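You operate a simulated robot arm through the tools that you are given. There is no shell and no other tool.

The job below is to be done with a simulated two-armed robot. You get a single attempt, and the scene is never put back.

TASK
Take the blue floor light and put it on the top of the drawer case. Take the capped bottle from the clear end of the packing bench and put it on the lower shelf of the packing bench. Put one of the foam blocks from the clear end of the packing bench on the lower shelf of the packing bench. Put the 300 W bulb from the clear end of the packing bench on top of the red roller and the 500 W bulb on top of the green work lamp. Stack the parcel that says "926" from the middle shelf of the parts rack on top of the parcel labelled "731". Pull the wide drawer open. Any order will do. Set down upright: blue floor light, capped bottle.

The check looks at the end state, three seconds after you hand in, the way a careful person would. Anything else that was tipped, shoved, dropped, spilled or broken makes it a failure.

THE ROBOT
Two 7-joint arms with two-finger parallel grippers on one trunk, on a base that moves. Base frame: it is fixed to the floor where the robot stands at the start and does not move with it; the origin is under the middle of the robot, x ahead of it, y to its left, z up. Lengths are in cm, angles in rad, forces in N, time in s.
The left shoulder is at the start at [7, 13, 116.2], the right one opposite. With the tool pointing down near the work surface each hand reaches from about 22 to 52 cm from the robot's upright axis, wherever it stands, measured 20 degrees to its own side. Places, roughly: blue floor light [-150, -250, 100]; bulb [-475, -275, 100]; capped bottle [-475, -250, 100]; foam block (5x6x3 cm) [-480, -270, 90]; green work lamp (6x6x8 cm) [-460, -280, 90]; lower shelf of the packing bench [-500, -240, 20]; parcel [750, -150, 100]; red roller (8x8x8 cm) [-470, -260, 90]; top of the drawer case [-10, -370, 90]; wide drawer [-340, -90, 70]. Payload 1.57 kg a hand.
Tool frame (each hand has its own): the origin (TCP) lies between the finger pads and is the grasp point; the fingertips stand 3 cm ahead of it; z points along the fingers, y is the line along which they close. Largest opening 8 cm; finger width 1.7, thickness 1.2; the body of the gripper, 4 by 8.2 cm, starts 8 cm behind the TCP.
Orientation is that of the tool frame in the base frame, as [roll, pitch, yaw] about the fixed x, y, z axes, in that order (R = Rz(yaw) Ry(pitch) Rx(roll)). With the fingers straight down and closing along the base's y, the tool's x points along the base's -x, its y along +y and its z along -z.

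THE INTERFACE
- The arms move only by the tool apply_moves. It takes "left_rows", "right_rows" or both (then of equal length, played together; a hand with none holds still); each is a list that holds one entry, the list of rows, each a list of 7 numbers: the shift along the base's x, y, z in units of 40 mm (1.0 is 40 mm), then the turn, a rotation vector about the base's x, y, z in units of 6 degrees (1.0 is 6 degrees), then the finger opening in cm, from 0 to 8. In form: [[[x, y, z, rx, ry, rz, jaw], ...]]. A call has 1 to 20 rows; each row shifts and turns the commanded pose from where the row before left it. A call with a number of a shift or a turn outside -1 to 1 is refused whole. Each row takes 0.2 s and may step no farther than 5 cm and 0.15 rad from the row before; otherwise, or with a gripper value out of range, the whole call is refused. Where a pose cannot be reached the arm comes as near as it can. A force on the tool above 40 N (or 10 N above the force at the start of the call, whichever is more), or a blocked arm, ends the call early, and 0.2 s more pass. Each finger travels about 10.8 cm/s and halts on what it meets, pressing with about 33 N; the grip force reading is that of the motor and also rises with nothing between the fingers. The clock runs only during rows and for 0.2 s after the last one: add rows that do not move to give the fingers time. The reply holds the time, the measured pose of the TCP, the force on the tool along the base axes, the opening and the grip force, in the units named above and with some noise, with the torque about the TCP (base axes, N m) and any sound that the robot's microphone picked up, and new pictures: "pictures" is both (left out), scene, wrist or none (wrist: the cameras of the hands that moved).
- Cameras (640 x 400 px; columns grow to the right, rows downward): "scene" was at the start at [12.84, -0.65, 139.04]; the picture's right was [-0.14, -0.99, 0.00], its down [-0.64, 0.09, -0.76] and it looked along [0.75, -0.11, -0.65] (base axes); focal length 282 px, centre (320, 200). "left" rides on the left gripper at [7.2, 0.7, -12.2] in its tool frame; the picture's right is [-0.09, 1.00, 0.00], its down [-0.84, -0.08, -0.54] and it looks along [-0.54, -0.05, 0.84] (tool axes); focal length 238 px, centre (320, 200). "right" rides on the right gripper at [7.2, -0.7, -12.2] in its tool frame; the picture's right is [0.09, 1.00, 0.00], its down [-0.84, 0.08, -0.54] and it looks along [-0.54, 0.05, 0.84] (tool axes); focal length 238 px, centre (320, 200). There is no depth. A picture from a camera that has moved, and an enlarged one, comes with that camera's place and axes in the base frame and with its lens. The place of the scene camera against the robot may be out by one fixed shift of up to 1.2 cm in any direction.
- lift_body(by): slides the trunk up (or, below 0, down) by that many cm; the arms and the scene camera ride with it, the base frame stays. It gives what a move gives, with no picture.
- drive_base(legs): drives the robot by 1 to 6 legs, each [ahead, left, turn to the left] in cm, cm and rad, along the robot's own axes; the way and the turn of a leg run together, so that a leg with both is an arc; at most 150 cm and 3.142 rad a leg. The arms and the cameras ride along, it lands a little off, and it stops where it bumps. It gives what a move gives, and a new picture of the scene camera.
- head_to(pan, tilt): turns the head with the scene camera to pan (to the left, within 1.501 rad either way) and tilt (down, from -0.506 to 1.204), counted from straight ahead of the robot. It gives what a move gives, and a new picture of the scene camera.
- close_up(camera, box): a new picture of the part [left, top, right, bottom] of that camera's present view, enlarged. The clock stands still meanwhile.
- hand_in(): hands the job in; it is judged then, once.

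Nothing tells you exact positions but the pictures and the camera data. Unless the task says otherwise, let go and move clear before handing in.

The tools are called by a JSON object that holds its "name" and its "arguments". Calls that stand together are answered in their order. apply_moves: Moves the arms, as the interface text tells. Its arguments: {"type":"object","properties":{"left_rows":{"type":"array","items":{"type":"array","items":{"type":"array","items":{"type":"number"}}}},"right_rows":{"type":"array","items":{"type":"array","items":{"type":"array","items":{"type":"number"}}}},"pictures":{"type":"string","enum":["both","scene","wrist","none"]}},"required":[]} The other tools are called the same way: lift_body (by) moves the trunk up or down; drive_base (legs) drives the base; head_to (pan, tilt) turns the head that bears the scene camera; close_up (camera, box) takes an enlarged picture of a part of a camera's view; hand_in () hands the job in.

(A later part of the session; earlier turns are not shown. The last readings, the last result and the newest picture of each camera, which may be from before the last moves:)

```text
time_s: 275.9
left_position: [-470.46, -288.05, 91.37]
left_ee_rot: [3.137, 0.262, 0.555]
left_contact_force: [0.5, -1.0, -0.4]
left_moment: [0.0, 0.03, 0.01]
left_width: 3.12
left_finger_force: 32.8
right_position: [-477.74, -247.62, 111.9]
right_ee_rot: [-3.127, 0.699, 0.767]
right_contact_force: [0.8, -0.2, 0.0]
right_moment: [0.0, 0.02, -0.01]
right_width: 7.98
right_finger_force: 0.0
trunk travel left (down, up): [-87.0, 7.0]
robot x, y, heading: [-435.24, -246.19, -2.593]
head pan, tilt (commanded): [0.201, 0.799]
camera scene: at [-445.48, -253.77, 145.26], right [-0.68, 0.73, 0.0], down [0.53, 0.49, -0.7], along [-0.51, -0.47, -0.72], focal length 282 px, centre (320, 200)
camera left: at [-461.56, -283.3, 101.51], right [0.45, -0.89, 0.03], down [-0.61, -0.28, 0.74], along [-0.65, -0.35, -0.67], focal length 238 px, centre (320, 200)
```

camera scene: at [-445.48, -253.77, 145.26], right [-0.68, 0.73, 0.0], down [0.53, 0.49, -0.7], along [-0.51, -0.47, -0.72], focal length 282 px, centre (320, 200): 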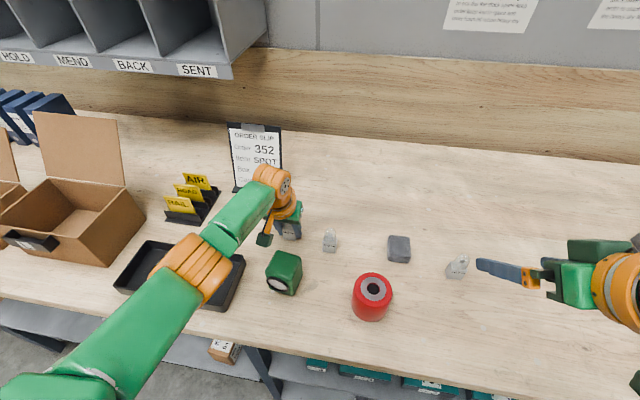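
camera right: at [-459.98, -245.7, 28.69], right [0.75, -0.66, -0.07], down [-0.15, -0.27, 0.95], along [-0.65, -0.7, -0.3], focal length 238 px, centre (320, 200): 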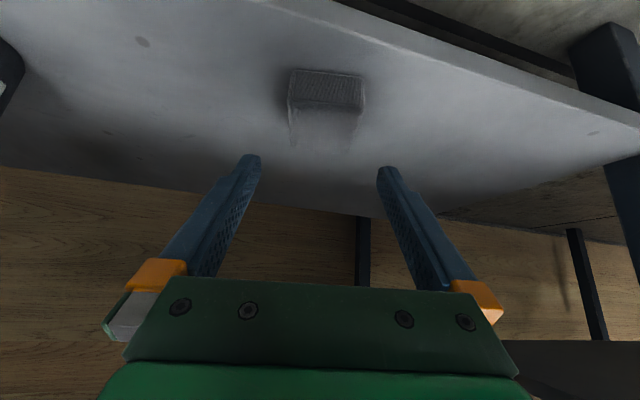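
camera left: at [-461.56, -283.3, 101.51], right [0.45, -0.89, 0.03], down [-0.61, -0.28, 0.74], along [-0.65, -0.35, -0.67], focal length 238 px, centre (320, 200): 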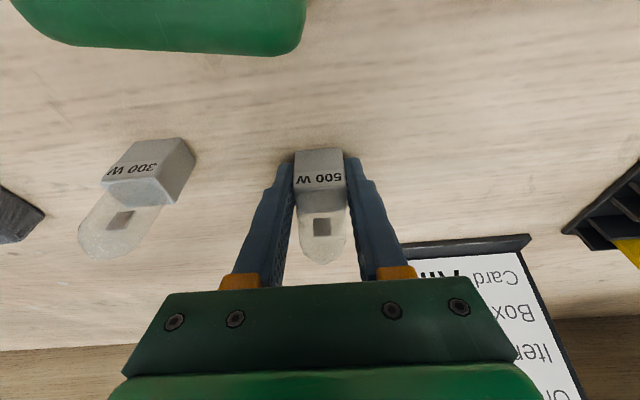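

Bulb gripped (3.1 cm). I lift it straight up above lamp height.

{"name": "apply_moves", "arguments": {"left_rows": [[[0, 0, 0.3, 0, 0, 0, 2.5], [0, 0, 0.7, 0, 0, 0, 2.5], [0, 0, 0.8, 0, 0, 0, 2.5], [0, 0, 0.8, 0, 0, 0, 2.5], [0, 0, 0.8, 0, 0, 0, 2.5], [0, 0, 0, 0, 0, 0, 2.5]]], "pictures": "both"}}

{"name": "close_up", "arguments": {"camera": "scene", "box": [256, 245, 320, 305]}}

```text
time_s: 277.3
left_position: [-470.53, -288.07, 104.93]
left_ee_rot: [3.139, 0.262, 0.555]
left_contact_force: [-0.6, 0.4, 0.0]
left_moment: [0.0, 0.03, 0.0]
left_width: 3.1
left_finger_force: 33.4
right_position: [-477.7, -247.59, 111.94]
right_ee_rot: [-3.126, 0.699, 0.767]
right_contact_force: [0.4, 0.2, 0.5]
right_moment: [0.03, 0.01, 0.01]
right_width: 8.01
right_finger_force: 0.2
trunk travel left (down, up): [-87.0, 7.0]
robot x, y, heading: [-434.52, -246.31, -2.601]
head pan, tilt (commanded): [0.201, 0.799]
camera scene: at [-445.49, -253.78, 145.26], right [-0.68, 0.73, 0.0], down [0.53, 0.49, -0.7], along [-0.51, -0.47, -0.72], focal length 282 px, centre (320, 200)
camera left: at [-461.52, -283.31, 115.05], right [0.45, -0.89, 0.03], down [-0.61, -0.28, 0.74], along [-0.65, -0.35, -0.67], focal length 238 px, centre (320, 200)
```

scene: 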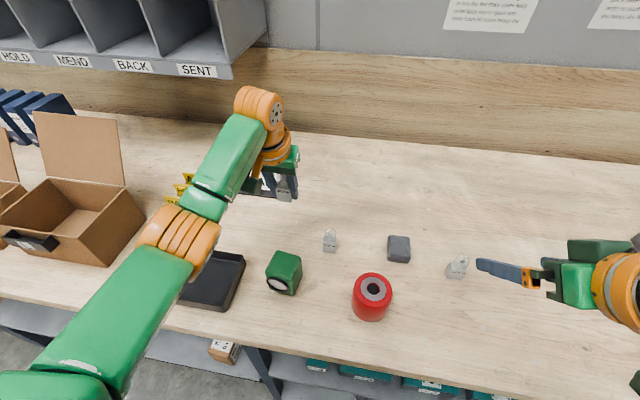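
left: 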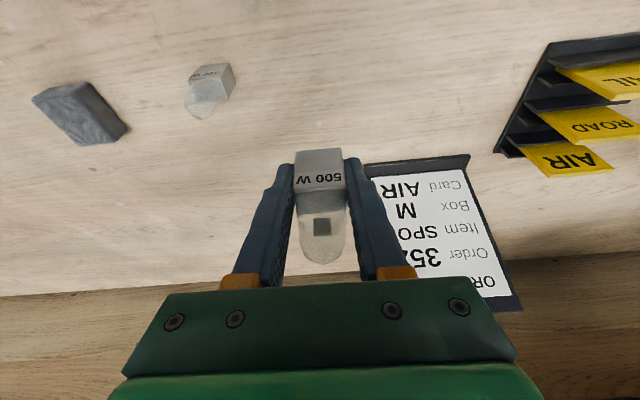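

```text
6.67 times, centred on (288, 275) of scene
camera zoom: at [-445.49, -253.78, 145.26], right [-0.68, 0.73, 0.0], down [0.53, 0.49, -0.7], along [-0.51, -0.47, -0.72], focal length 1876 px, centre (533, -300)
```

zoom: 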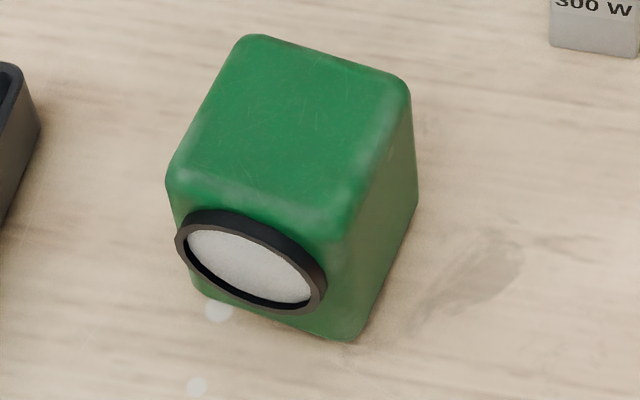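

Lamp top centre ≈ [-461.6, -279.8], top ≈ 95.8. I carry the bulb back over it.

{"name": "apply_moves", "arguments": {"left_rows": [[[0.58, 0.53, 0, 0, 0, 0, 2.5], [0.58, 0.53, 0, 0, 0, 0, 2.5], [0.58, 0.53, 0, 0, 0, 0, 2.5], [0.59, 0.53, 0, 0, 0, 0, 2.5], [0, 0, 0, 0, 0, 0, 2.5]]], "pictures": "both"}}

```text
time_s: 278.5
left_position: [-461.03, -279.54, 105.01]
left_ee_rot: [3.136, 0.26, 0.553]
left_contact_force: [-0.2, -0.4, -0.1]
left_moment: [-0.01, 0.0, -0.03]
left_width: 3.11
left_finger_force: 32.6
right_position: [-477.76, -247.71, 111.88]
right_ee_rot: [-3.129, 0.701, 0.768]
right_contact_force: [0.3, 0.0, 0.0]
right_moment: [0.02, 0.04, 0.04]
right_width: 8.01
right_finger_force: 0.1
trunk travel left (down, up): [-87.0, 7.0]
robot x, y, heading: [-434.51, -246.08, -2.597]
head pan, tilt (commanded): [0.201, 0.799]
camera scene: at [-445.5, -253.76, 145.26], right [-0.68, 0.73, 0.0], down [0.53, 0.49, -0.7], along [-0.51, -0.47, -0.72], focal length 282 px, centre (320, 200)
camera left: at [-452.1, -274.78, 115.05], right [0.45, -0.89, 0.03], down [-0.61, -0.28, 0.74], along [-0.65, -0.35, -0.67], focal length 238 px, centre (320, 200)
```

scene: 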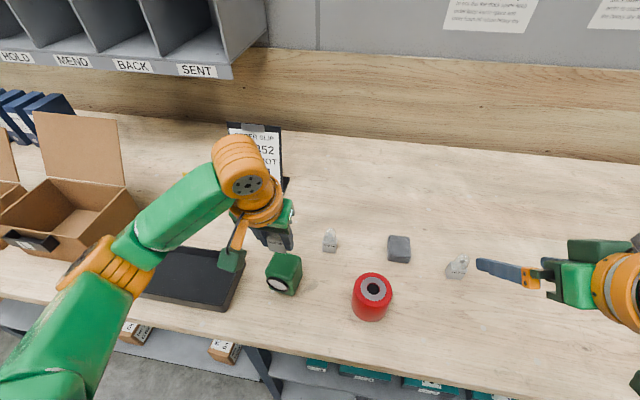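
left: 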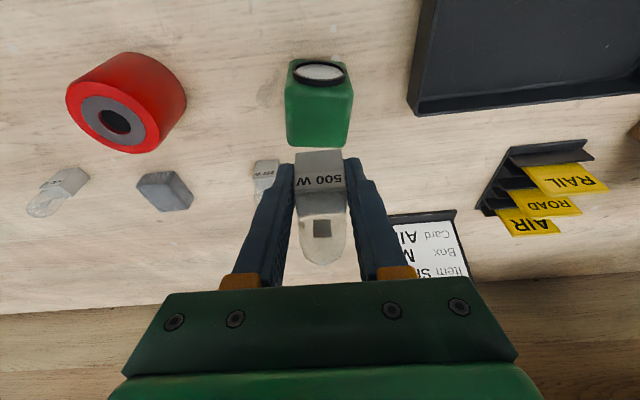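

The bulb is centred over the lamp top. I lower it, slowing near contact (expected TCP z≈99.3).

{"name": "apply_moves", "arguments": {"left_rows": [[[0, -0.05, -0.4, 0, 0, 0, 2.5], [0, 0, -0.4, 0, 0, 0, 2.5], [0, 0, -0.25, 0, 0, 0, 2.5], [0, 0, 0, 0, 0, 0, 2.5]]], "pictures": "both"}}

```text
time_s: 279.5
left_position: [-461.03, -279.77, 100.83]
left_ee_rot: [3.139, 0.262, 0.554]
left_contact_force: [0.0, -1.4, -0.3]
left_moment: [0.01, 0.04, 0.05]
left_width: 3.1
left_finger_force: 32.9
right_position: [-477.77, -247.61, 111.83]
right_ee_rot: [-3.127, 0.699, 0.769]
right_contact_force: [0.1, -0.2, -0.1]
right_moment: [-0.02, 0.04, 0.0]
right_width: 7.99
right_finger_force: 0.0
trunk travel left (down, up): [-87.0, 7.0]
robot x, y, heading: [-434.71, -246.15, -2.595]
head pan, tilt (commanded): [0.201, 0.799]
camera scene: at [-445.47, -253.76, 145.27], right [-0.68, 0.73, 0.0], down [0.53, 0.49, -0.7], along [-0.51, -0.47, -0.72], focal length 282 px, centre (320, 200)
camera left: at [-452.18, -274.98, 110.9], right [0.45, -0.89, 0.03], down [-0.61, -0.28, 0.74], along [-0.65, -0.35, -0.67], focal length 238 px, centre (320, 200)
```

scene: 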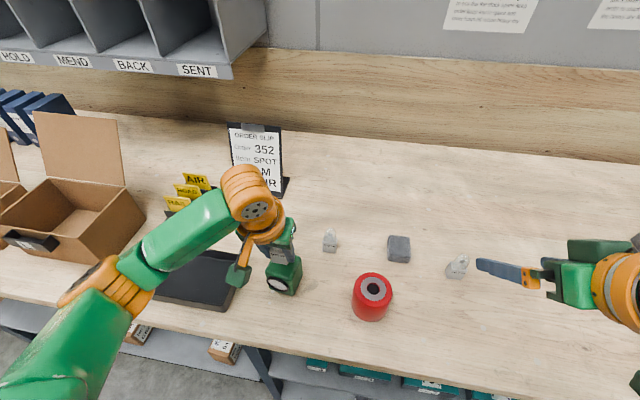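
left: 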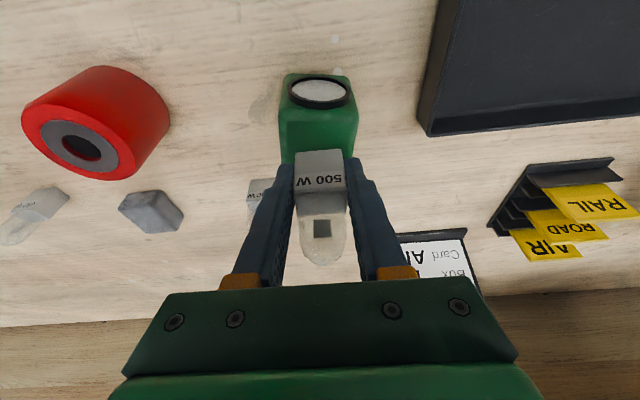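

{"name": "apply_moves", "arguments": {"left_rows": [[[0.09, 0.05, -0.1, 0, 0, 0, 2.5], [0, 0, -0.1, 0, 0, 0, 2.5], [0, 0, -0.06, 0, 0, 0, 2.5], [0, 0, 0, 0, 0, 0, 2.5]]], "pictures": "wrist"}}

```text
time_s: 280.5
left_position: [-460.82, -279.68, 99.91]
left_ee_rot: [3.14, 0.263, 0.555]
left_contact_force: [0.1, -0.2, 0.0]
left_moment: [0.0, -0.01, -0.03]
left_width: 3.1
left_finger_force: 32.8
right_position: [-477.84, -247.68, 111.88]
right_ee_rot: [-3.127, 0.7, 0.768]
right_contact_force: [-0.5, 0.6, -0.3]
right_moment: [0.02, 0.0, -0.03]
right_width: 7.99
right_finger_force: 0.0
trunk travel left (down, up): [-87.0, 7.0]
robot x, y, heading: [-434.79, -246.24, -2.592]
head pan, tilt (commanded): [0.201, 0.799]
camera left: at [-451.88, -274.83, 109.87], right [0.45, -0.89, 0.03], down [-0.61, -0.28, 0.74], along [-0.65, -0.35, -0.67], focal length 238 px, centre (320, 200)
```

left: 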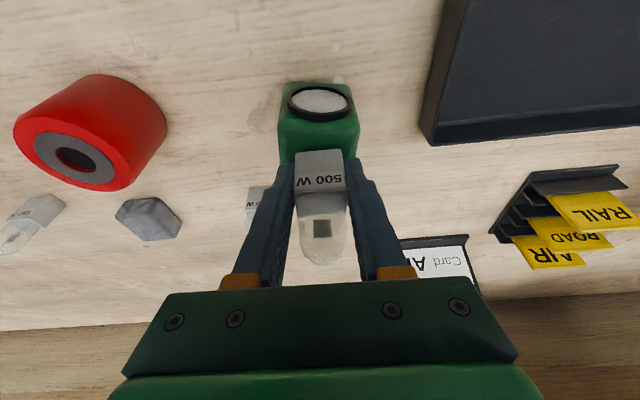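

{"name": "apply_moves", "arguments": {"left_rows": [[[0, 0, -0.05, 0, 0, 0, 2.5], [0, 0, -0.05, 0, 0, 0, 2.5], [0, 0, -0.05, 0, 0, 0, 2.5], [0, 0, 0, 0, 0, 0, 2.5]]], "pictures": "none"}}

```text
time_s: 281.5
left_position: [-460.87, -279.64, 99.33]
left_ee_rot: [3.14, 0.263, 0.554]
left_contact_force: [-0.1, 0.3, -0.5]
left_moment: [-0.02, -0.02, -0.02]
left_width: 3.09
left_finger_force: 32.6
right_position: [-477.66, -247.56, 111.8]
right_ee_rot: [-3.127, 0.698, 0.767]
right_contact_force: [-0.1, 0.2, 0.4]
right_moment: [-0.02, 0.05, 0.0]
right_width: 7.99
right_finger_force: 0.0
trunk travel left (down, up): [-87.0, 7.0]
robot x, y, heading: [-434.34, -246.14, -2.593]
head pan, tilt (commanded): [0.201, 0.799]
```

{"name": "apply_moves", "arguments": {"left_rows": [[[0, 0, -0.04, 0, 0, 0, 2.5], [0, 0, -0.04, 0, 0, 0, 2.5], [0, 0, -0.04, 0, 0, 0, 2.5], [0, 0, 0, 0, 0, 0, 2.5]]], "pictures": "wrist"}}

```text
time_s: 282.5
left_position: [-460.84, -279.54, 98.99]
left_ee_rot: [3.14, 0.267, 0.556]
left_contact_force: [-2.3, -3.9, 17.5]
left_moment: [-0.25, 0.1, -0.01]
left_width: 3.09
left_finger_force: 32.9
right_position: [-477.71, -247.58, 111.91]
right_ee_rot: [-3.127, 0.699, 0.768]
right_contact_force: [-0.1, 0.3, 0.4]
right_moment: [0.03, -0.01, 0.0]
right_width: 7.98
right_finger_force: 0.1
trunk travel left (down, up): [-87.0, 7.0]
robot x, y, heading: [-434.52, -246.01, -2.594]
head pan, tilt (commanded): [0.201, 0.799]
camera left: at [-451.78, -274.78, 108.89], right [0.45, -0.89, 0.03], down [-0.61, -0.28, 0.74], along [-0.66, -0.35, -0.67], focal length 238 px, centre (320, 200)
```

left: 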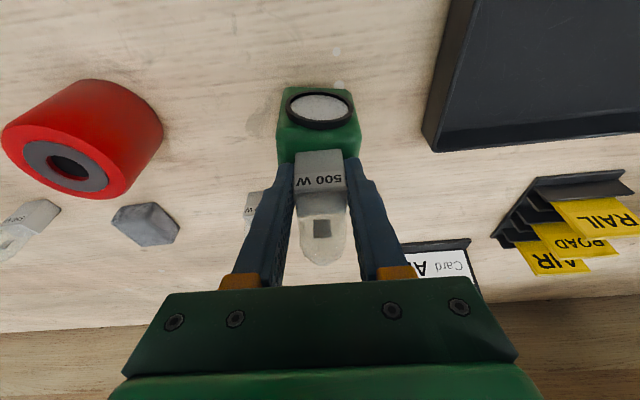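

Contact. I relieve pressure and release.

{"name": "apply_moves", "arguments": {"left_rows": [[[0, 0, 0.06, 0, 0, 0, 2.5], [0, 0, 0, 0, 0, 0, 2.5]]], "pictures": "none"}}

```text
time_s: 283.1
left_position: [-460.67, -279.56, 98.95]
left_ee_rot: [3.138, 0.258, 0.554]
left_contact_force: [0.5, 0.1, -0.1]
left_moment: [-0.02, 0.0, 0.0]
left_width: 3.11
left_finger_force: 33.1
right_position: [-477.59, -247.61, 111.9]
right_ee_rot: [-3.127, 0.699, 0.768]
right_contact_force: [0.0, 0.0, 0.5]
right_moment: [0.02, 0.01, -0.02]
right_width: 7.99
right_finger_force: 0.2
trunk travel left (down, up): [-87.0, 7.0]
robot x, y, heading: [-434.64, -246.38, -2.595]
head pan, tilt (commanded): [0.201, 0.799]
```

{"name": "apply_moves", "arguments": {"left_rows": [[[0, 0, 0, 0, 0, 0, 3.3], [0, 0, 0, 0, 0, 0, 4], [0, 0, 0, 0, 0, 0, 5.5], [0, 0, 0, 0, 0, 0, 5.5]]], "pictures": "both"}}

```text
time_s: 284.1
left_position: [-460.78, -279.52, 99.01]
left_ee_rot: [3.139, 0.26, 0.554]
left_contact_force: [0.4, -0.4, 1.0]
left_moment: [-0.02, 0.02, 0.0]
left_width: 5.51
left_finger_force: 0.1
right_position: [-477.74, -247.62, 111.89]
right_ee_rot: [-3.129, 0.701, 0.768]
right_contact_force: [-0.5, 0.5, -0.1]
right_moment: [0.01, 0.01, 0.01]
right_width: 7.98
right_finger_force: 0.0
trunk travel left (down, up): [-87.0, 7.0]
robot x, y, heading: [-434.54, -246.51, -2.597]
head pan, tilt (commanded): [0.201, 0.799]
camera scene: at [-445.47, -253.75, 145.27], right [-0.68, 0.73, 0.0], down [0.53, 0.49, -0.7], along [-0.51, -0.47, -0.72], focal length 282 px, centre (320, 200)
camera left: at [-451.84, -274.84, 109.03], right [0.45, -0.89, 0.03], down [-0.61, -0.28, 0.74], along [-0.65, -0.35, -0.67], focal length 238 px, centre (320, 200)
```

scene: 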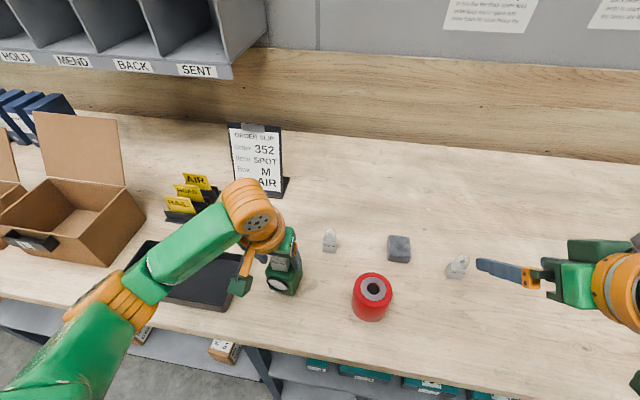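
left: 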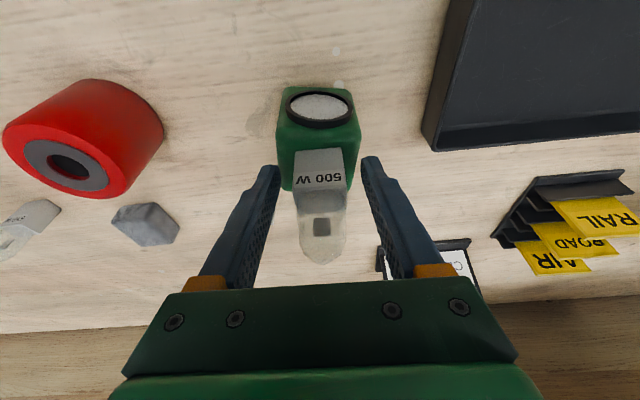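

The 500 W bulb stands on the lamp. I raise the hand straight up.

{"name": "apply_moves", "arguments": {"left_rows": [[[0, 0, 0.4, 0, 0, 0, 7], [0, 0, 0.8, 0, 0, 0, 8], [0, 0, 0.8, 0, 0, 0, 8], [0, 0, 0.8, 0, 0, 0, 8], [0, 0, 0.5, 0, 0, 0, 8], [0, 0, 0, 0, 0, 0, 8]]], "pictures": "both"}}

```text
time_s: 285.5
left_position: [-460.84, -279.57, 112.2]
left_ee_rot: [3.14, 0.262, 0.552]
left_contact_force: [0.6, 0.4, 0.7]
left_moment: [-0.01, 0.04, -0.02]
left_width: 8.01
left_finger_force: 0.1
right_position: [-477.76, -247.73, 111.84]
right_ee_rot: [-3.127, 0.701, 0.768]
right_contact_force: [-0.9, -0.8, 0.2]
right_moment: [-0.02, 0.01, -0.01]
right_width: 8.02
right_finger_force: 0.0
trunk travel left (down, up): [-87.0, 7.0]
robot x, y, heading: [-434.54, -246.07, -2.596]
head pan, tilt (commanded): [0.201, 0.799]
camera scene: at [-445.47, -253.77, 145.26], right [-0.68, 0.73, 0.0], down [0.53, 0.49, -0.7], along [-0.51, -0.47, -0.72], focal length 282 px, centre (320, 200)
camera left: at [-451.85, -274.84, 122.25], right [0.45, -0.89, 0.03], down [-0.61, -0.28, 0.74], along [-0.65, -0.35, -0.67], focal length 238 px, centre (320, 200)
```

scene: 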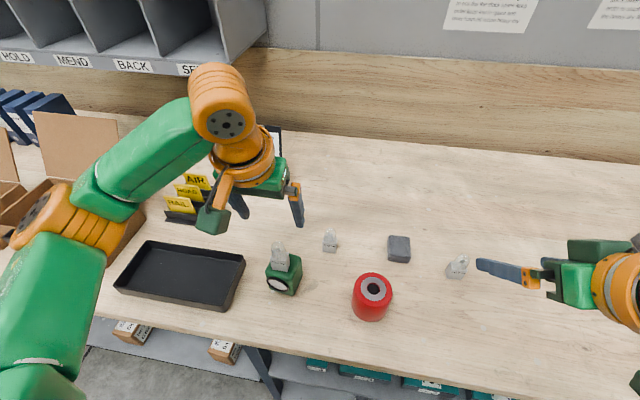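
left: 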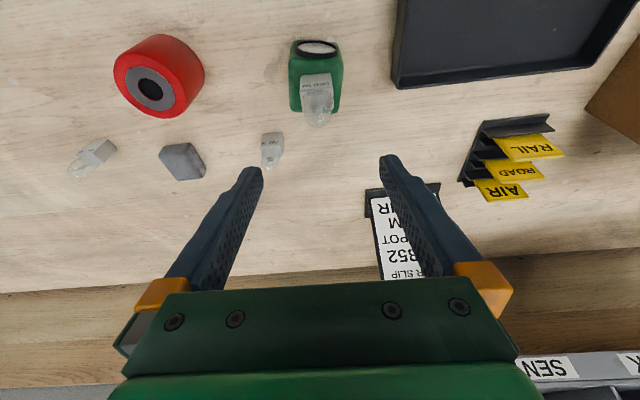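

The 500 W bulb is on the lamp. For the 300 W bulb I'll use the right hand (the left forearm would pass over the lamp). First I tuck the left arm away.

{"name": "apply_moves", "arguments": {"left_rows": [[[0.2, -0.1, 0.6, -0.37, 0.6, 0, 8], [0.6, -0.25, 0.4, -0.36, 0.6, 0, 8], [0.65, -0.25, 0.3, 0, 0, 0, 8], [0.65, -0.25, 0.2, 0, 0, 0, 8], [0.55, -0.15, 0, 0, 0, 0, 8], [0, 0, 0, 0, 0, 0, 8]]], "pictures": "scene"}}

```text
time_s: 286.9
left_position: [-450.22, -283.62, 118.22]
left_ee_rot: [3.139, 0.409, 0.554]
left_contact_force: [-0.5, -0.7, -0.3]
left_moment: [0.04, 0.0, 0.0]
left_width: 8.01
left_finger_force: 0.1
right_position: [-477.7, -247.58, 111.85]
right_ee_rot: [-3.128, 0.699, 0.768]
right_contact_force: [-0.4, 0.5, 0.1]
right_moment: [0.02, 0.02, 0.0]
right_width: 8.01
right_finger_force: 0.0
trunk travel left (down, up): [-87.0, 7.0]
robot x, y, heading: [-434.8, -246.3, -2.592]
head pan, tilt (commanded): [0.201, 0.799]
camera scene: at [-445.5, -253.76, 145.26], right [-0.68, 0.73, 0.0], down [0.53, 0.49, -0.7], along [-0.51, -0.47, -0.72], focal length 282 px, centre (320, 200)
```

scene: 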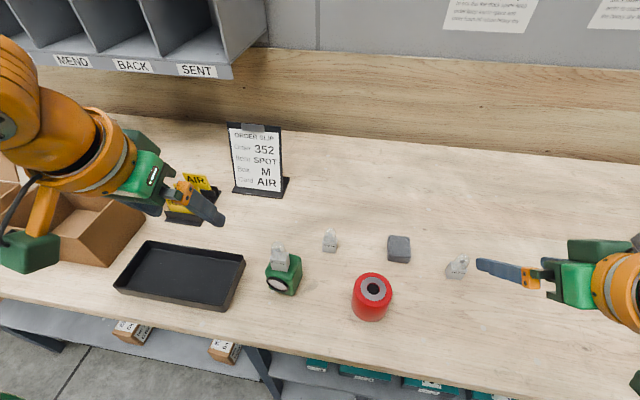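

{"name": "apply_moves", "arguments": {"left_rows": [[[0.5, 0.3, 0.1, -0.37, 0.6, 0, 8], [0.5, 0.3, 0.1, -0.36, 0.6, 0, 8], [0.3, 0.2, 0, 0, 0, 0, 8], [0, 0, 0, 0, 0, 0, 8]]], "pictures": "none"}}

{"name": "drive_base", "arguments": {"legs": [[0, 13, 0], [0, 0, 0.2]]}}

{"name": "head_to", "arguments": {"pan": -0.1, "tilt": 0.85}}

```text
time_s: 287.9
left_position: [-445.09, -280.64, 119.34]
left_ee_rot: [3.141, 0.556, 0.556]
left_contact_force: [-0.3, 0.4, 0.7]
left_moment: [0.0, -0.05, -0.01]
left_width: 8.0
left_finger_force: 0.1
left hand out of reach, approached as far as the arm can: row 3
right_position: [-477.76, -247.66, 111.87]
right_ee_rot: [-3.128, 0.698, 0.766]
right_contact_force: [0.4, 0.5, -0.4]
right_moment: [0.01, 0.02, -0.04]
right_width: 8.02
right_finger_force: 0.0
trunk travel left (down, up): [-87.0, 7.0]
robot x, y, heading: [-435.25, -246.48, -2.594]
head pan, tilt (commanded): [0.201, 0.799]
```

```text
time_s: 290.0
left_position: [-431.42, -293.03, 119.29]
left_ee_rot: [-3.14, 0.557, 0.754]
left_contact_force: [-0.2, 0.4, 0.0]
left_moment: [0.0, -0.03, -0.01]
left_width: 8.0
left_finger_force: 0.1
right_position: [-469.88, -267.22, 111.78]
right_ee_rot: [-3.129, 0.699, 0.967]
right_contact_force: [1.1, 0.4, -0.5]
right_moment: [0.03, 0.0, 0.01]
right_width: 8.01
right_finger_force: 0.0
trunk travel left (down, up): [-87.0, 7.0]
robot x, y, heading: [-428.2, -257.09, -2.396]
head pan, tilt (commanded): [0.201, 0.799]
camera scene: at [-436.97, -266.69, 145.27], right [-0.81, 0.58, 0.0], down [0.42, 0.58, -0.7], along [-0.41, -0.57, -0.72], focal length 282 px, centre (320, 200)
```

scene: 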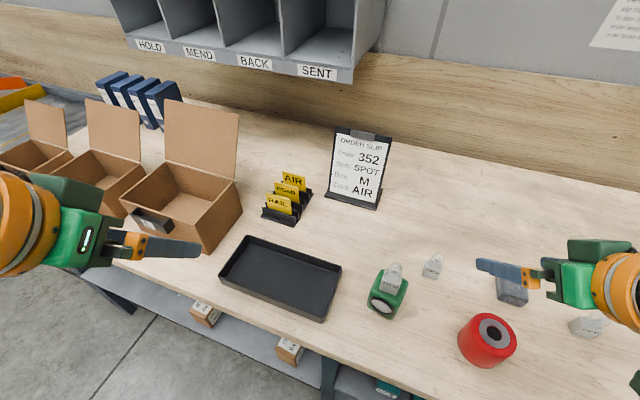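

```text
time_s: 290.8
left_position: [-431.31, -293.19, 119.27]
left_ee_rot: [3.142, 0.555, 0.755]
left_contact_force: [0.2, 0.3, 0.6]
left_moment: [0.0, 0.0, -0.03]
left_width: 8.02
left_finger_force: 0.0
right_position: [-469.87, -267.17, 111.95]
right_ee_rot: [-3.127, 0.7, 0.968]
right_contact_force: [0.0, 0.6, -0.1]
right_moment: [-0.01, 0.02, -0.03]
right_width: 8.01
right_finger_force: 0.2
trunk travel left (down, up): [-87.0, 7.0]
robot x, y, heading: [-427.79, -257.43, -2.399]
head pan, tilt (commanded): [-0.099, 0.85]
camera scene: at [-438.39, -264.95, 144.87], right [-0.6, 0.8, 0.0], down [0.6, 0.45, -0.66], along [-0.53, -0.4, -0.75], focal length 282 px, centre (320, 200)
```

scene: 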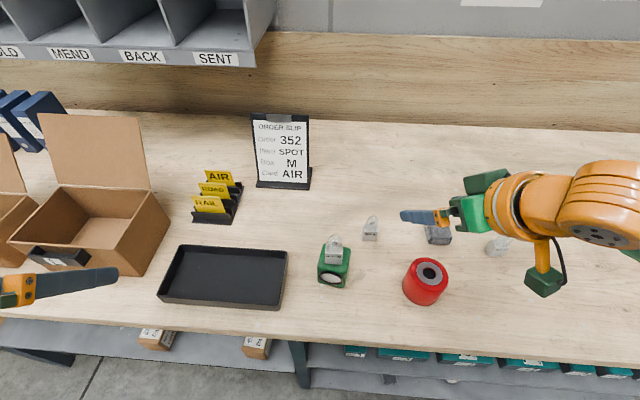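

The 300 W bulb is now ~49 cm ahead, 16 cm right. I re-orient the right hand (yaw to match the bulb, ~17° tilt) and hover above it.

{"name": "apply_moves", "arguments": {"right_rows": [[[-0.1, -0.3, 0, 0.42, -0.63, -0.72, 8], [-0.2, -0.5, 0, 0.42, -0.63, -0.72, 8], [-0.25, -0.7, -0.2, 0.42, -0.63, -0.72, 8], [-0.3, -0.7, -0.4, 0.42, -0.63, -0.72, 8], [-0.3, -0.7, -0.6, 0.42, -0.63, -0.72, 8], [0, 0, -0.5, 0, 0, 0, 8], [0, 0, 0, 0, 0, 0, 8]]], "pictures": "both"}}

```text
time_s: 292.4
left_position: [-431.44, -293.1, 119.32]
left_ee_rot: [-3.14, 0.555, 0.753]
left_contact_force: [-0.2, 0.4, 0.2]
left_moment: [-0.02, 0.0, -0.01]
left_width: 7.98
left_finger_force: 0.0
right_position: [-474.45, -279.02, 105.04]
right_ee_rot: [3.079, 0.311, 0.548]
right_contact_force: [0.3, 0.8, 0.2]
right_moment: [-0.01, -0.01, 0.03]
right_width: 8.0
right_finger_force: 0.1
trunk travel left (down, up): [-87.0, 7.0]
robot x, y, heading: [-427.94, -257.23, -2.393]
head pan, tilt (commanded): [-0.099, 0.85]
camera scene: at [-438.41, -264.83, 144.87], right [-0.6, 0.8, 0.0], down [0.6, 0.45, -0.66], along [-0.53, -0.4, -0.75], focal length 282 px, centre (320, 200)
camera right: at [-466.09, -272.05, 114.31], right [0.61, -0.79, 0.03], down [-0.51, -0.37, 0.78], along [-0.6, -0.49, -0.63], focal length 238 px, centre (320, 200)
```

scene: 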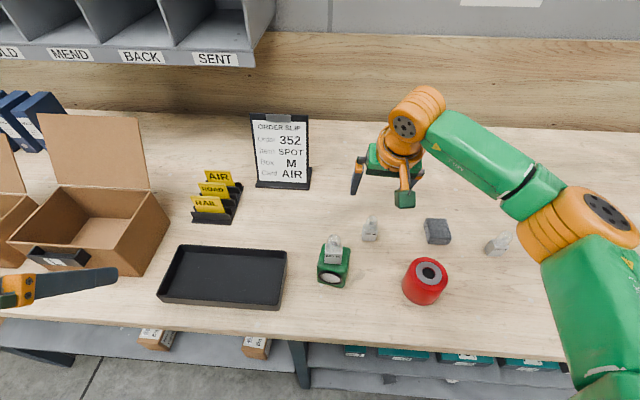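
right: 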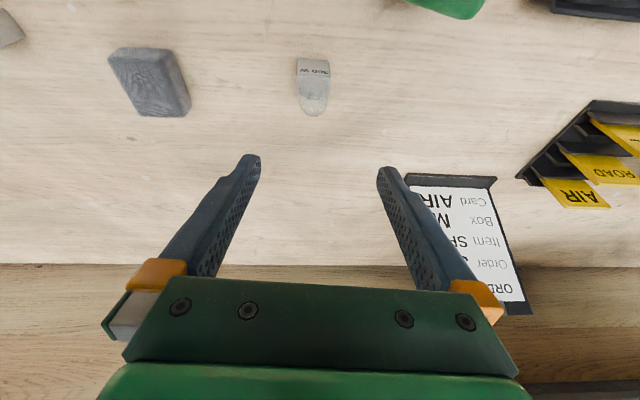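

The hand has a slight sideways roll (3.6°); I correct it and zoom to check alignment.

{"name": "apply_moves", "arguments": {"right_rows": [[[0, 0, 0, 0.48, 0.294, -0.18, 8], [0, 0, 0, 0, 0, 0, 8]]], "pictures": "wrist"}}

{"name": "close_up", "arguments": {"camera": "right", "box": [240, 30, 400, 130]}}

```text
time_s: 293.0
left_position: [-431.32, -293.11, 119.31]
left_ee_rot: [3.141, 0.555, 0.754]
left_contact_force: [-0.5, -0.5, 0.5]
left_moment: [-0.01, 0.0, -0.01]
left_width: 7.99
left_finger_force: 0.1
right_position: [-474.38, -278.83, 105.16]
right_ee_rot: [-3.14, 0.31, 0.548]
right_contact_force: [0.6, 0.5, 0.3]
right_moment: [-0.02, 0.01, 0.01]
right_width: 7.99
right_finger_force: 0.1
trunk travel left (down, up): [-87.0, 7.0]
robot x, y, heading: [-427.78, -257.1, -2.396]
head pan, tilt (commanded): [-0.099, 0.85]
camera right: at [-465.7, -272.7, 114.4], right [0.59, -0.8, -0.03], down [-0.5, -0.4, 0.77], along [-0.63, -0.44, -0.64], focal length 238 px, centre (320, 200)
```

right: 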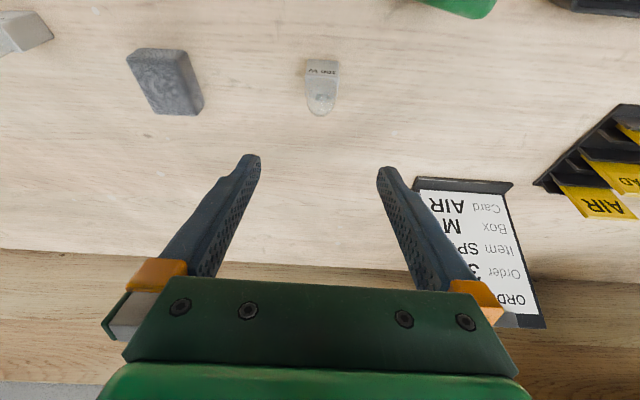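

```text
4.00 times, centred on (320, 80) of right
camera zoom: at [-465.7, -272.7, 114.4], right [0.59, -0.8, -0.03], down [-0.5, -0.4, 0.77], along [-0.63, -0.44, -0.64], focal length 953 px, centre (320, 680)
```

zoom: 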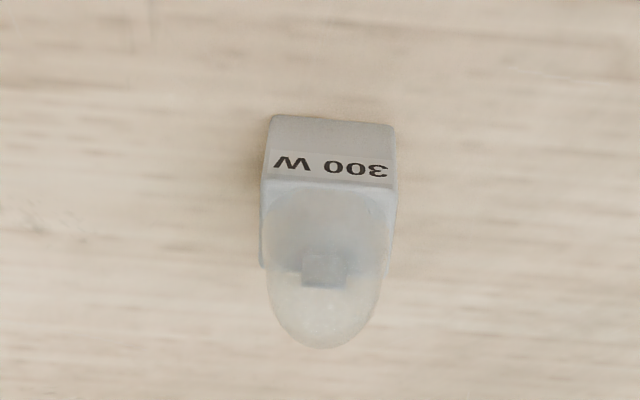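

Aligned (bulb centre 0.65 cm ahead, 0.3 cm right). I descend to just above grasp height.

{"name": "apply_moves", "arguments": {"right_rows": [[[-0.11, 0.02, -0.8, 0, 0, 0, 8], [0, 0, -0.8, 0, 0, 0, 8], [0, 0, -0.8, 0, 0, 0, 8], [0, 0, -0.6, 0, 0, 0, 8], [0, 0, 0, 0, 0, 0, 8]]], "pictures": "both"}}

```text
time_s: 294.2
left_position: [-431.39, -293.17, 119.22]
left_ee_rot: [3.14, 0.556, 0.754]
left_contact_force: [0.9, -0.8, -0.3]
left_moment: [0.02, -0.02, 0.02]
left_width: 8.0
left_finger_force: 0.1
right_position: [-474.89, -278.65, 93.01]
right_ee_rot: [-3.141, 0.311, 0.549]
right_contact_force: [-0.2, -0.5, -0.4]
right_moment: [0.01, -0.01, 0.0]
right_width: 8.02
right_finger_force: 0.1
trunk travel left (down, up): [-87.0, 7.0]
robot x, y, heading: [-427.95, -257.49, -2.393]
head pan, tilt (commanded): [-0.099, 0.85]
camera scene: at [-438.42, -264.91, 144.86], right [-0.6, 0.8, 0.0], down [0.6, 0.45, -0.66], along [-0.53, -0.4, -0.75], focal length 282 px, centre (320, 200)
camera right: at [-466.1, -272.52, 102.39], right [0.59, -0.8, -0.03], down [-0.5, -0.4, 0.77], along [-0.63, -0.44, -0.64], focal length 238 px, centre (320, 200)
```

scene: 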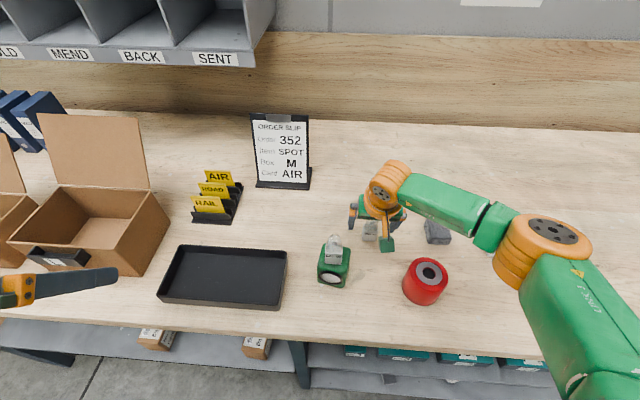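
right: 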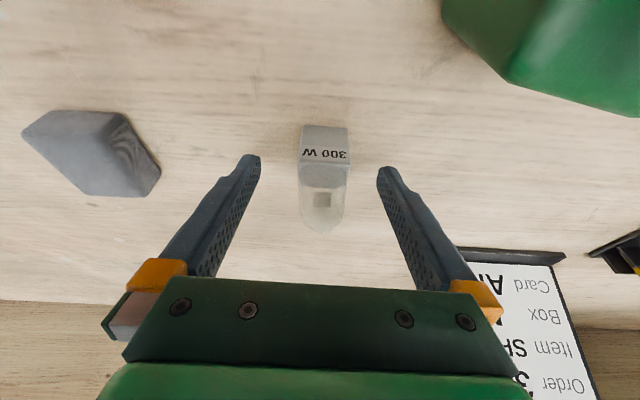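

{"name": "apply_moves", "arguments": {"right_rows": [[[0, 0, -0.2, 0, 0, 0, 8], [0, 0, -0.22, 0, 0, 0, 8], [0, 0, 0, 0, 0, 0, 8], [0, 0, 0, 0, 0, 0, 5], [0, 0, 0, 0, 0, 0, 2.5], [0, 0, 0, 0, 0, 0, 2.5], [0, 0, 0, 0, 0, 0, 2.5]]], "pictures": "wrist"}}

```text
time_s: 295.8
left_position: [-431.25, -293.13, 119.3]
left_ee_rot: [3.14, 0.554, 0.756]
left_contact_force: [1.0, 0.3, 0.5]
left_moment: [0.0, 0.02, 0.0]
left_width: 7.98
left_finger_force: 0.1
right_position: [-474.85, -278.77, 91.33]
right_ee_rot: [3.142, 0.31, 0.547]
right_contact_force: [0.7, 0.8, 0.0]
right_moment: [-0.05, 0.03, -0.02]
right_width: 3.12
right_finger_force: 32.7
trunk travel left (down, up): [-87.0, 7.0]
robot x, y, heading: [-427.98, -257.53, -2.395]
head pan, tilt (commanded): [-0.099, 0.85]
camera right: at [-466.15, -272.58, 100.73], right [0.59, -0.8, -0.03], down [-0.5, -0.4, 0.77], along [-0.63, -0.44, -0.64], focal length 238 px, centre (320, 200)
```

right: 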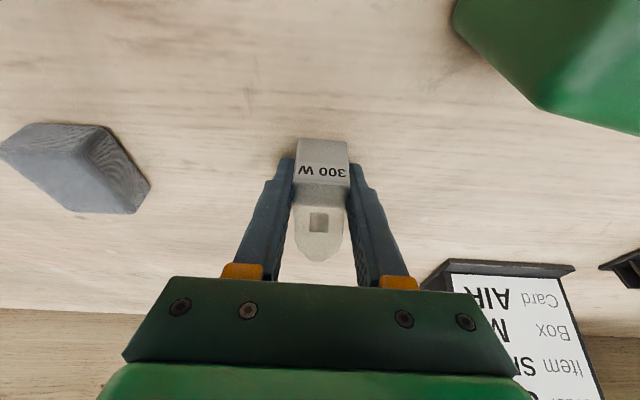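

Gripped. I lift it and zoom on the roller to locate its top centre.

{"name": "apply_moves", "arguments": {"right_rows": [[[0, 0, 0.3, 0, 0, 0, 2.5], [0, 0, 0.8, 0, 0, 0, 2.5], [0, 0, 0.8, 0, 0, 0, 2.5], [0, 0, 0.8, 0, 0, 0, 2.5], [0, 0, 0.8, 0, 0, 0, 2.5], [0, 0, 0, 0, 0, 0, 2.5]]], "pictures": "both"}}

{"name": "close_up", "arguments": {"camera": "scene", "box": [385, 245, 465, 315]}}

```text
time_s: 297.2
left_position: [-431.3, -293.13, 119.24]
left_ee_rot: [3.142, 0.554, 0.754]
left_contact_force: [0.5, 0.0, 0.0]
left_moment: [-0.01, 0.0, -0.03]
left_width: 8.0
left_finger_force: 0.0
right_position: [-474.8, -278.85, 105.36]
right_ee_rot: [-3.141, 0.312, 0.549]
right_contact_force: [-0.4, 0.3, -0.2]
right_moment: [-0.03, 0.03, 0.01]
right_width: 3.1
right_finger_force: 33.1
trunk travel left (down, up): [-87.0, 7.0]
robot x, y, heading: [-427.82, -257.28, -2.397]
head pan, tilt (commanded): [-0.099, 0.85]
camera scene: at [-438.44, -264.93, 144.86], right [-0.6, 0.8, 0.0], down [0.6, 0.45, -0.66], along [-0.53, -0.4, -0.75], focal length 282 px, centre (320, 200)
camera right: at [-466.19, -272.67, 114.74], right [0.59, -0.8, -0.03], down [-0.5, -0.4, 0.77], along [-0.63, -0.44, -0.64], focal length 238 px, centre (320, 200)
```

scene: 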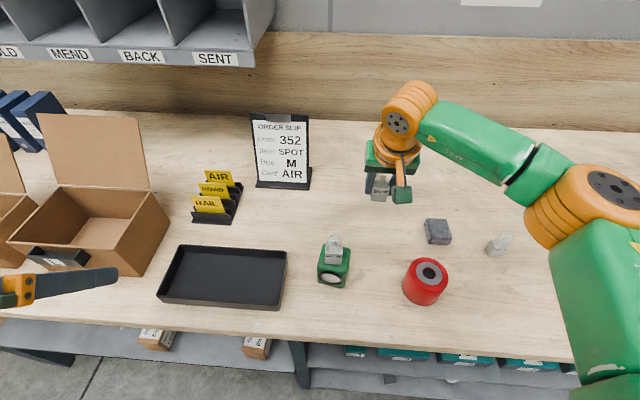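
right: 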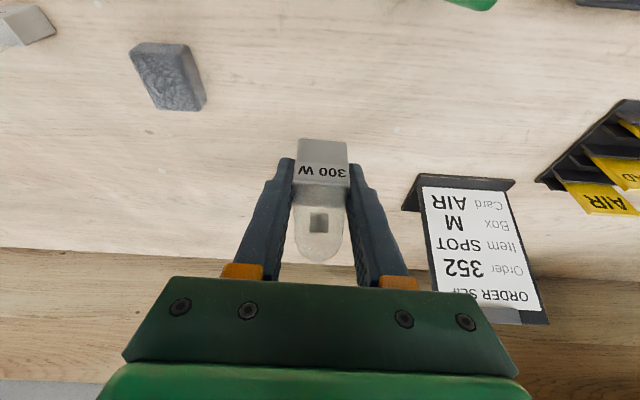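

```text
5.71 times, centred on (425, 280) of scene
camera zoom: at [-438.44, -264.93, 144.86], right [-0.6, 0.8, 0.0], down [0.6, 0.45, -0.66], along [-0.53, -0.4, -0.75], focal length 1608 px, centre (-280, -257)
```

zoom: 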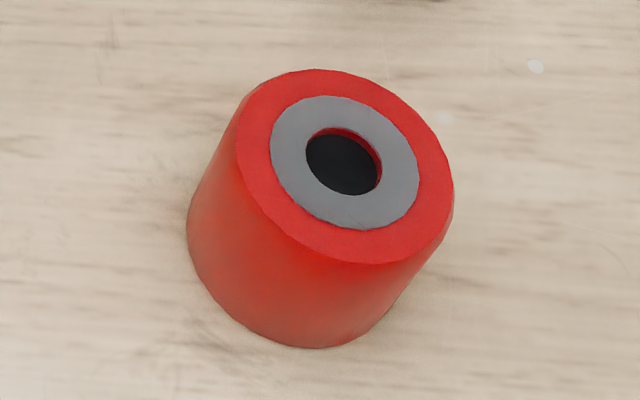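

The roller's top centre is around [-469.4, -264.3]. I carry the 300 W bulb over it and check with the wrist camera.

{"name": "apply_moves", "arguments": {"right_rows": [[[0.28, 0.73, 0, 0, 0, 0, 2.5], [0.28, 0.73, 0, 0, 0, 0, 2.5], [0.28, 0.73, 0, 0, 0, 0, 2.5], [0.28, 0.73, 0, 0, 0, 0, 2.5], [0.28, 0.73, 0, 0, 0, 0, 2.5], [0, 0, 0, 0, 0, 0, 2.5]]], "pictures": "both"}}

```text
time_s: 298.6
left_position: [-431.33, -293.23, 119.29]
left_ee_rot: [-3.141, 0.555, 0.754]
left_contact_force: [0.2, -0.2, -0.5]
left_moment: [0.02, -0.01, -0.02]
left_width: 8.01
left_finger_force: 0.0
right_position: [-469.25, -264.04, 105.35]
right_ee_rot: [-3.138, 0.311, 0.548]
right_contact_force: [0.1, -0.1, 0.2]
right_moment: [0.03, 0.02, -0.01]
right_width: 3.12
right_finger_force: 33.4
trunk travel left (down, up): [-87.0, 7.0]
robot x, y, heading: [-428.1, -257.2, -2.394]
head pan, tilt (commanded): [-0.099, 0.85]
camera scene: at [-438.44, -264.97, 144.86], right [-0.6, 0.8, 0.0], down [0.6, 0.45, -0.66], along [-0.53, -0.4, -0.75], focal length 282 px, centre (320, 200)
camera right: at [-460.58, -258.01, 114.79], right [0.59, -0.8, -0.03], down [-0.5, -0.4, 0.77], along [-0.63, -0.44, -0.64], focal length 238 px, centre (320, 200)
```

scene: 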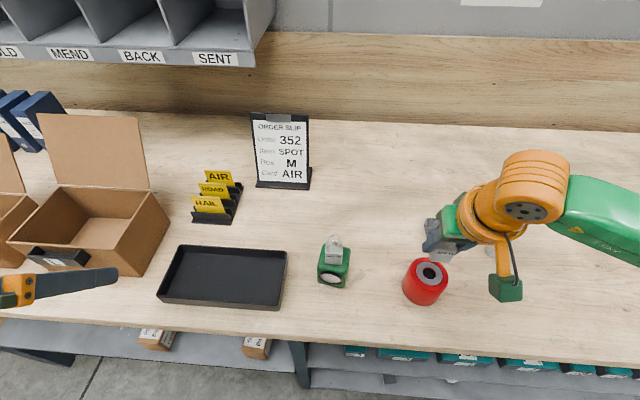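
right: 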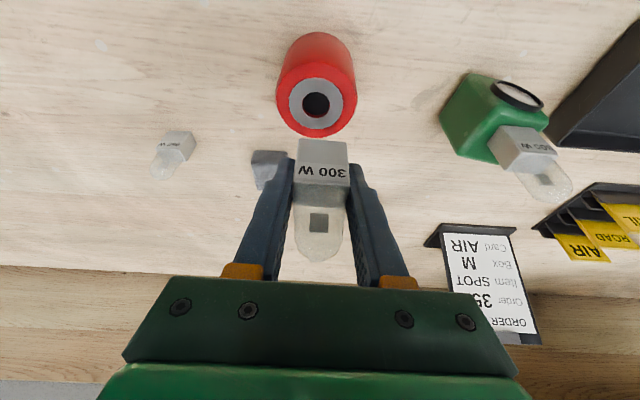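

The roller's centre is ~0.7 cm to the right and 0.6 cm nearer than the bulb; I correct that and lower partway.

{"name": "apply_moves", "arguments": {"right_rows": [[[0.034, 0.223, -0.2, 0, 0, 0, 2.5], [0, 0, -0.4, 0, 0, 0, 2.5], [0, 0, -0.5, 0, 0, 0, 2.5], [0, 0, 0, 0, 0, 0, 2.5]]], "pictures": "both"}}

{"name": "close_up", "arguments": {"camera": "right", "box": [240, 60, 400, 160]}}

```text
time_s: 299.6
left_position: [-431.3, -293.18, 119.27]
left_ee_rot: [-3.141, 0.555, 0.753]
left_contact_force: [0.5, -0.5, -0.2]
left_moment: [0.0, 0.01, 0.0]
left_width: 8.02
left_finger_force: 0.0
right_position: [-469.09, -263.31, 100.98]
right_ee_rot: [-3.141, 0.311, 0.549]
right_contact_force: [0.5, -0.8, 0.1]
right_moment: [-0.01, -0.01, 0.02]
right_width: 3.11
right_finger_force: 33.2
trunk travel left (down, up): [-87.0, 7.0]
robot x, y, heading: [-428.06, -256.84, -2.395]
head pan, tilt (commanded): [-0.099, 0.85]
camera scene: at [-438.41, -264.88, 144.87], right [-0.6, 0.8, 0.0], down [0.6, 0.45, -0.66], along [-0.53, -0.4, -0.75], focal length 282 px, centre (320, 200)
camera right: at [-460.38, -257.11, 110.37], right [0.59, -0.8, -0.03], down [-0.5, -0.4, 0.77], along [-0.63, -0.44, -0.64], focal length 238 px, centre (320, 200)
```

scene: 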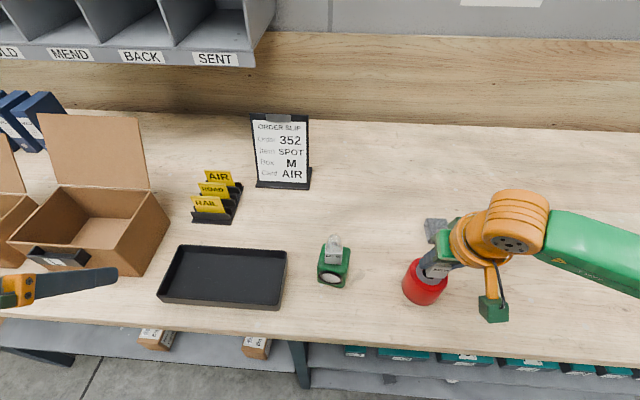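
right: 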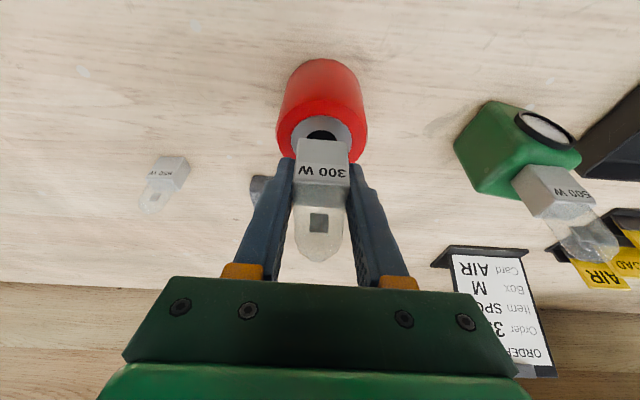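

```text
4.00 times, centred on (320, 110) of right
camera zoom: at [-460.38, -257.11, 110.37], right [0.59, -0.8, -0.03], down [-0.5, -0.4, 0.77], along [-0.63, -0.44, -0.64], focal length 953 px, centre (320, 560)
```

zoom: 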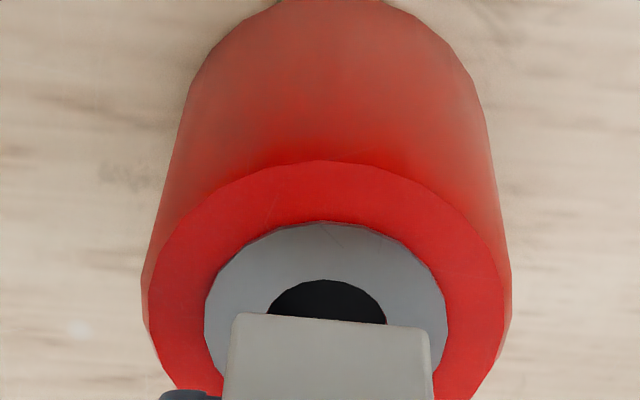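

The bulb is now centred over the roller within about 1 mm. I lower it slowly to contact.

{"name": "apply_moves", "arguments": {"right_rows": [[[0, 0, -0.12, 0, 0, 0, 2.5], [0, 0, -0.1, 0, 0, 0, 2.5], [0, 0, -0.06, 0, 0, 0, 2.5], [0, 0, -0.05, 0, 0, 0, 2.5], [0, 0, 0, 0, 0, 0, 2.5]]], "pictures": "none"}}

```text
time_s: 300.8
left_position: [-431.34, -293.15, 119.21]
left_ee_rot: [-3.141, 0.555, 0.754]
left_contact_force: [0.2, -0.7, 0.2]
left_moment: [-0.01, 0.03, 0.0]
left_width: 8.01
left_finger_force: 0.0
right_position: [-469.12, -263.28, 99.76]
right_ee_rot: [3.141, 0.31, 0.548]
right_contact_force: [-0.7, -0.6, -0.4]
right_moment: [-0.02, -0.01, -0.01]
right_width: 3.13
right_finger_force: 33.0
trunk travel left (down, up): [-87.0, 7.0]
robot x, y, heading: [-428.19, -257.31, -2.396]
head pan, tilt (commanded): [-0.099, 0.85]
```

{"name": "apply_moves", "arguments": {"right_rows": [[[0, 0, -0.04, 0, 0, 0, 2.5], [0, 0, -0.04, 0, 0, 0, 2.5], [0, 0, -0.04, 0, 0, 0, 2.5], [0, 0, 0, 0, 0, 0, 2.5]]], "pictures": "none"}}

```text
time_s: 301.8
left_position: [-431.37, -293.2, 119.34]
left_ee_rot: [-3.14, 0.555, 0.754]
left_contact_force: [-0.2, -0.1, 0.2]
left_moment: [0.02, 0.02, 0.04]
left_width: 7.99
left_finger_force: 0.1
right_position: [-469.1, -263.3, 99.3]
right_ee_rot: [-3.141, 0.31, 0.549]
right_contact_force: [0.6, 0.0, -1.0]
right_moment: [0.0, 0.02, 0.02]
right_width: 3.13
right_finger_force: 33.2
trunk travel left (down, up): [-87.0, 7.0]
robot x, y, heading: [-428.01, -257.14, -2.398]
head pan, tilt (commanded): [-0.099, 0.85]
```

{"name": "apply_moves", "arguments": {"right_rows": [[[0, 0, -0.04, 0, 0, 0, 2.5], [0, 0, -0.04, 0, 0, 0, 2.5], [0, 0, -0.04, 0, 0, 0, 2.5], [0, 0, 0, 0, 0, 0, 2.5]]], "pictures": "wrist"}}

```text
time_s: 302.8
left_position: [-431.32, -293.19, 119.27]
left_ee_rot: [3.141, 0.554, 0.756]
left_contact_force: [0.2, 0.3, -0.3]
left_moment: [-0.04, 0.01, -0.03]
left_width: 7.99
left_finger_force: 0.0
right_position: [-469.17, -263.29, 98.81]
right_ee_rot: [3.141, 0.311, 0.548]
right_contact_force: [-0.5, 0.2, -0.5]
right_moment: [-0.03, 0.02, -0.02]
right_width: 3.14
right_finger_force: 32.7
trunk travel left (down, up): [-87.0, 7.0]
robot x, y, heading: [-427.95, -257.16, -2.396]
head pan, tilt (commanded): [-0.099, 0.85]
camera right: at [-460.45, -257.1, 108.06], right [0.59, -0.8, -0.03], down [-0.5, -0.4, 0.77], along [-0.63, -0.44, -0.64], focal length 238 px, centre (320, 200)
```

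right: 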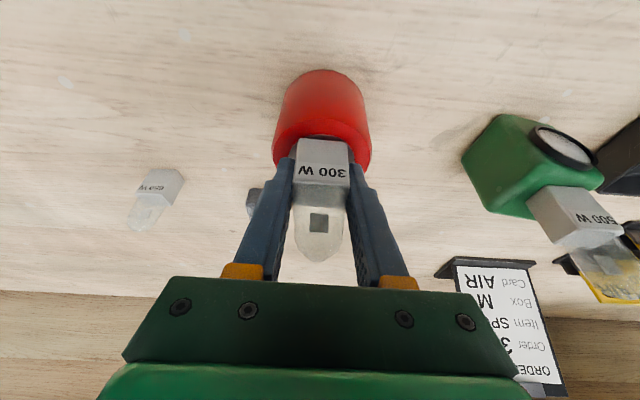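

{"name": "close_up", "arguments": {"camera": "right", "box": [240, 60, 400, 160]}}

{"name": "close_up", "arguments": {"camera": "scene", "box": [385, 235, 465, 315]}}

```text
4.00 times, centred on (320, 110) of right
camera zoom: at [-460.45, -257.1, 108.06], right [0.59, -0.8, -0.03], down [-0.5, -0.4, 0.77], along [-0.63, -0.44, -0.64], focal length 953 px, centre (320, 560)
```

zoom: 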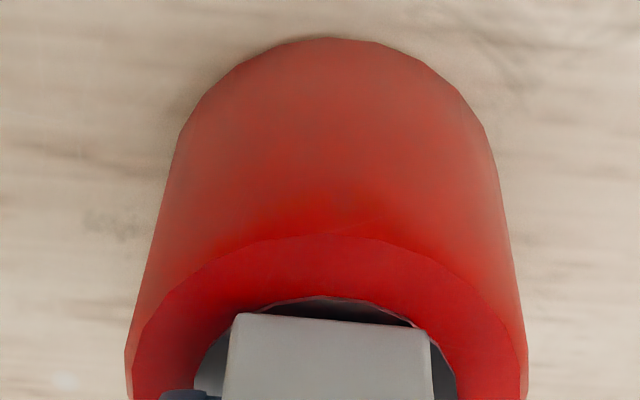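

```text
5.00 times, centred on (425, 275) of scene
camera zoom: at [-438.43, -264.91, 144.86], right [-0.6, 0.8, 0.0], down [0.6, 0.45, -0.66], along [-0.53, -0.4, -0.75], focal length 1407 px, centre (-205, -175)
```

zoom: 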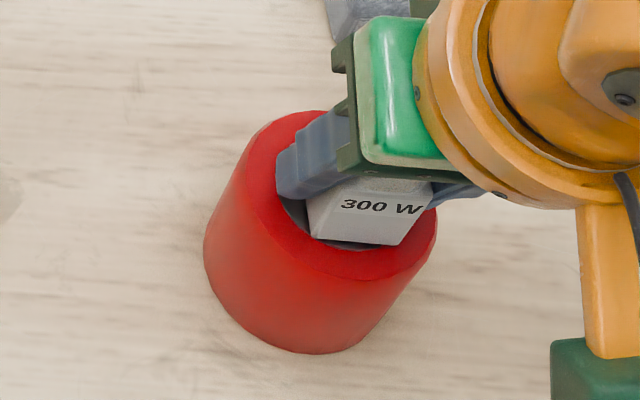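

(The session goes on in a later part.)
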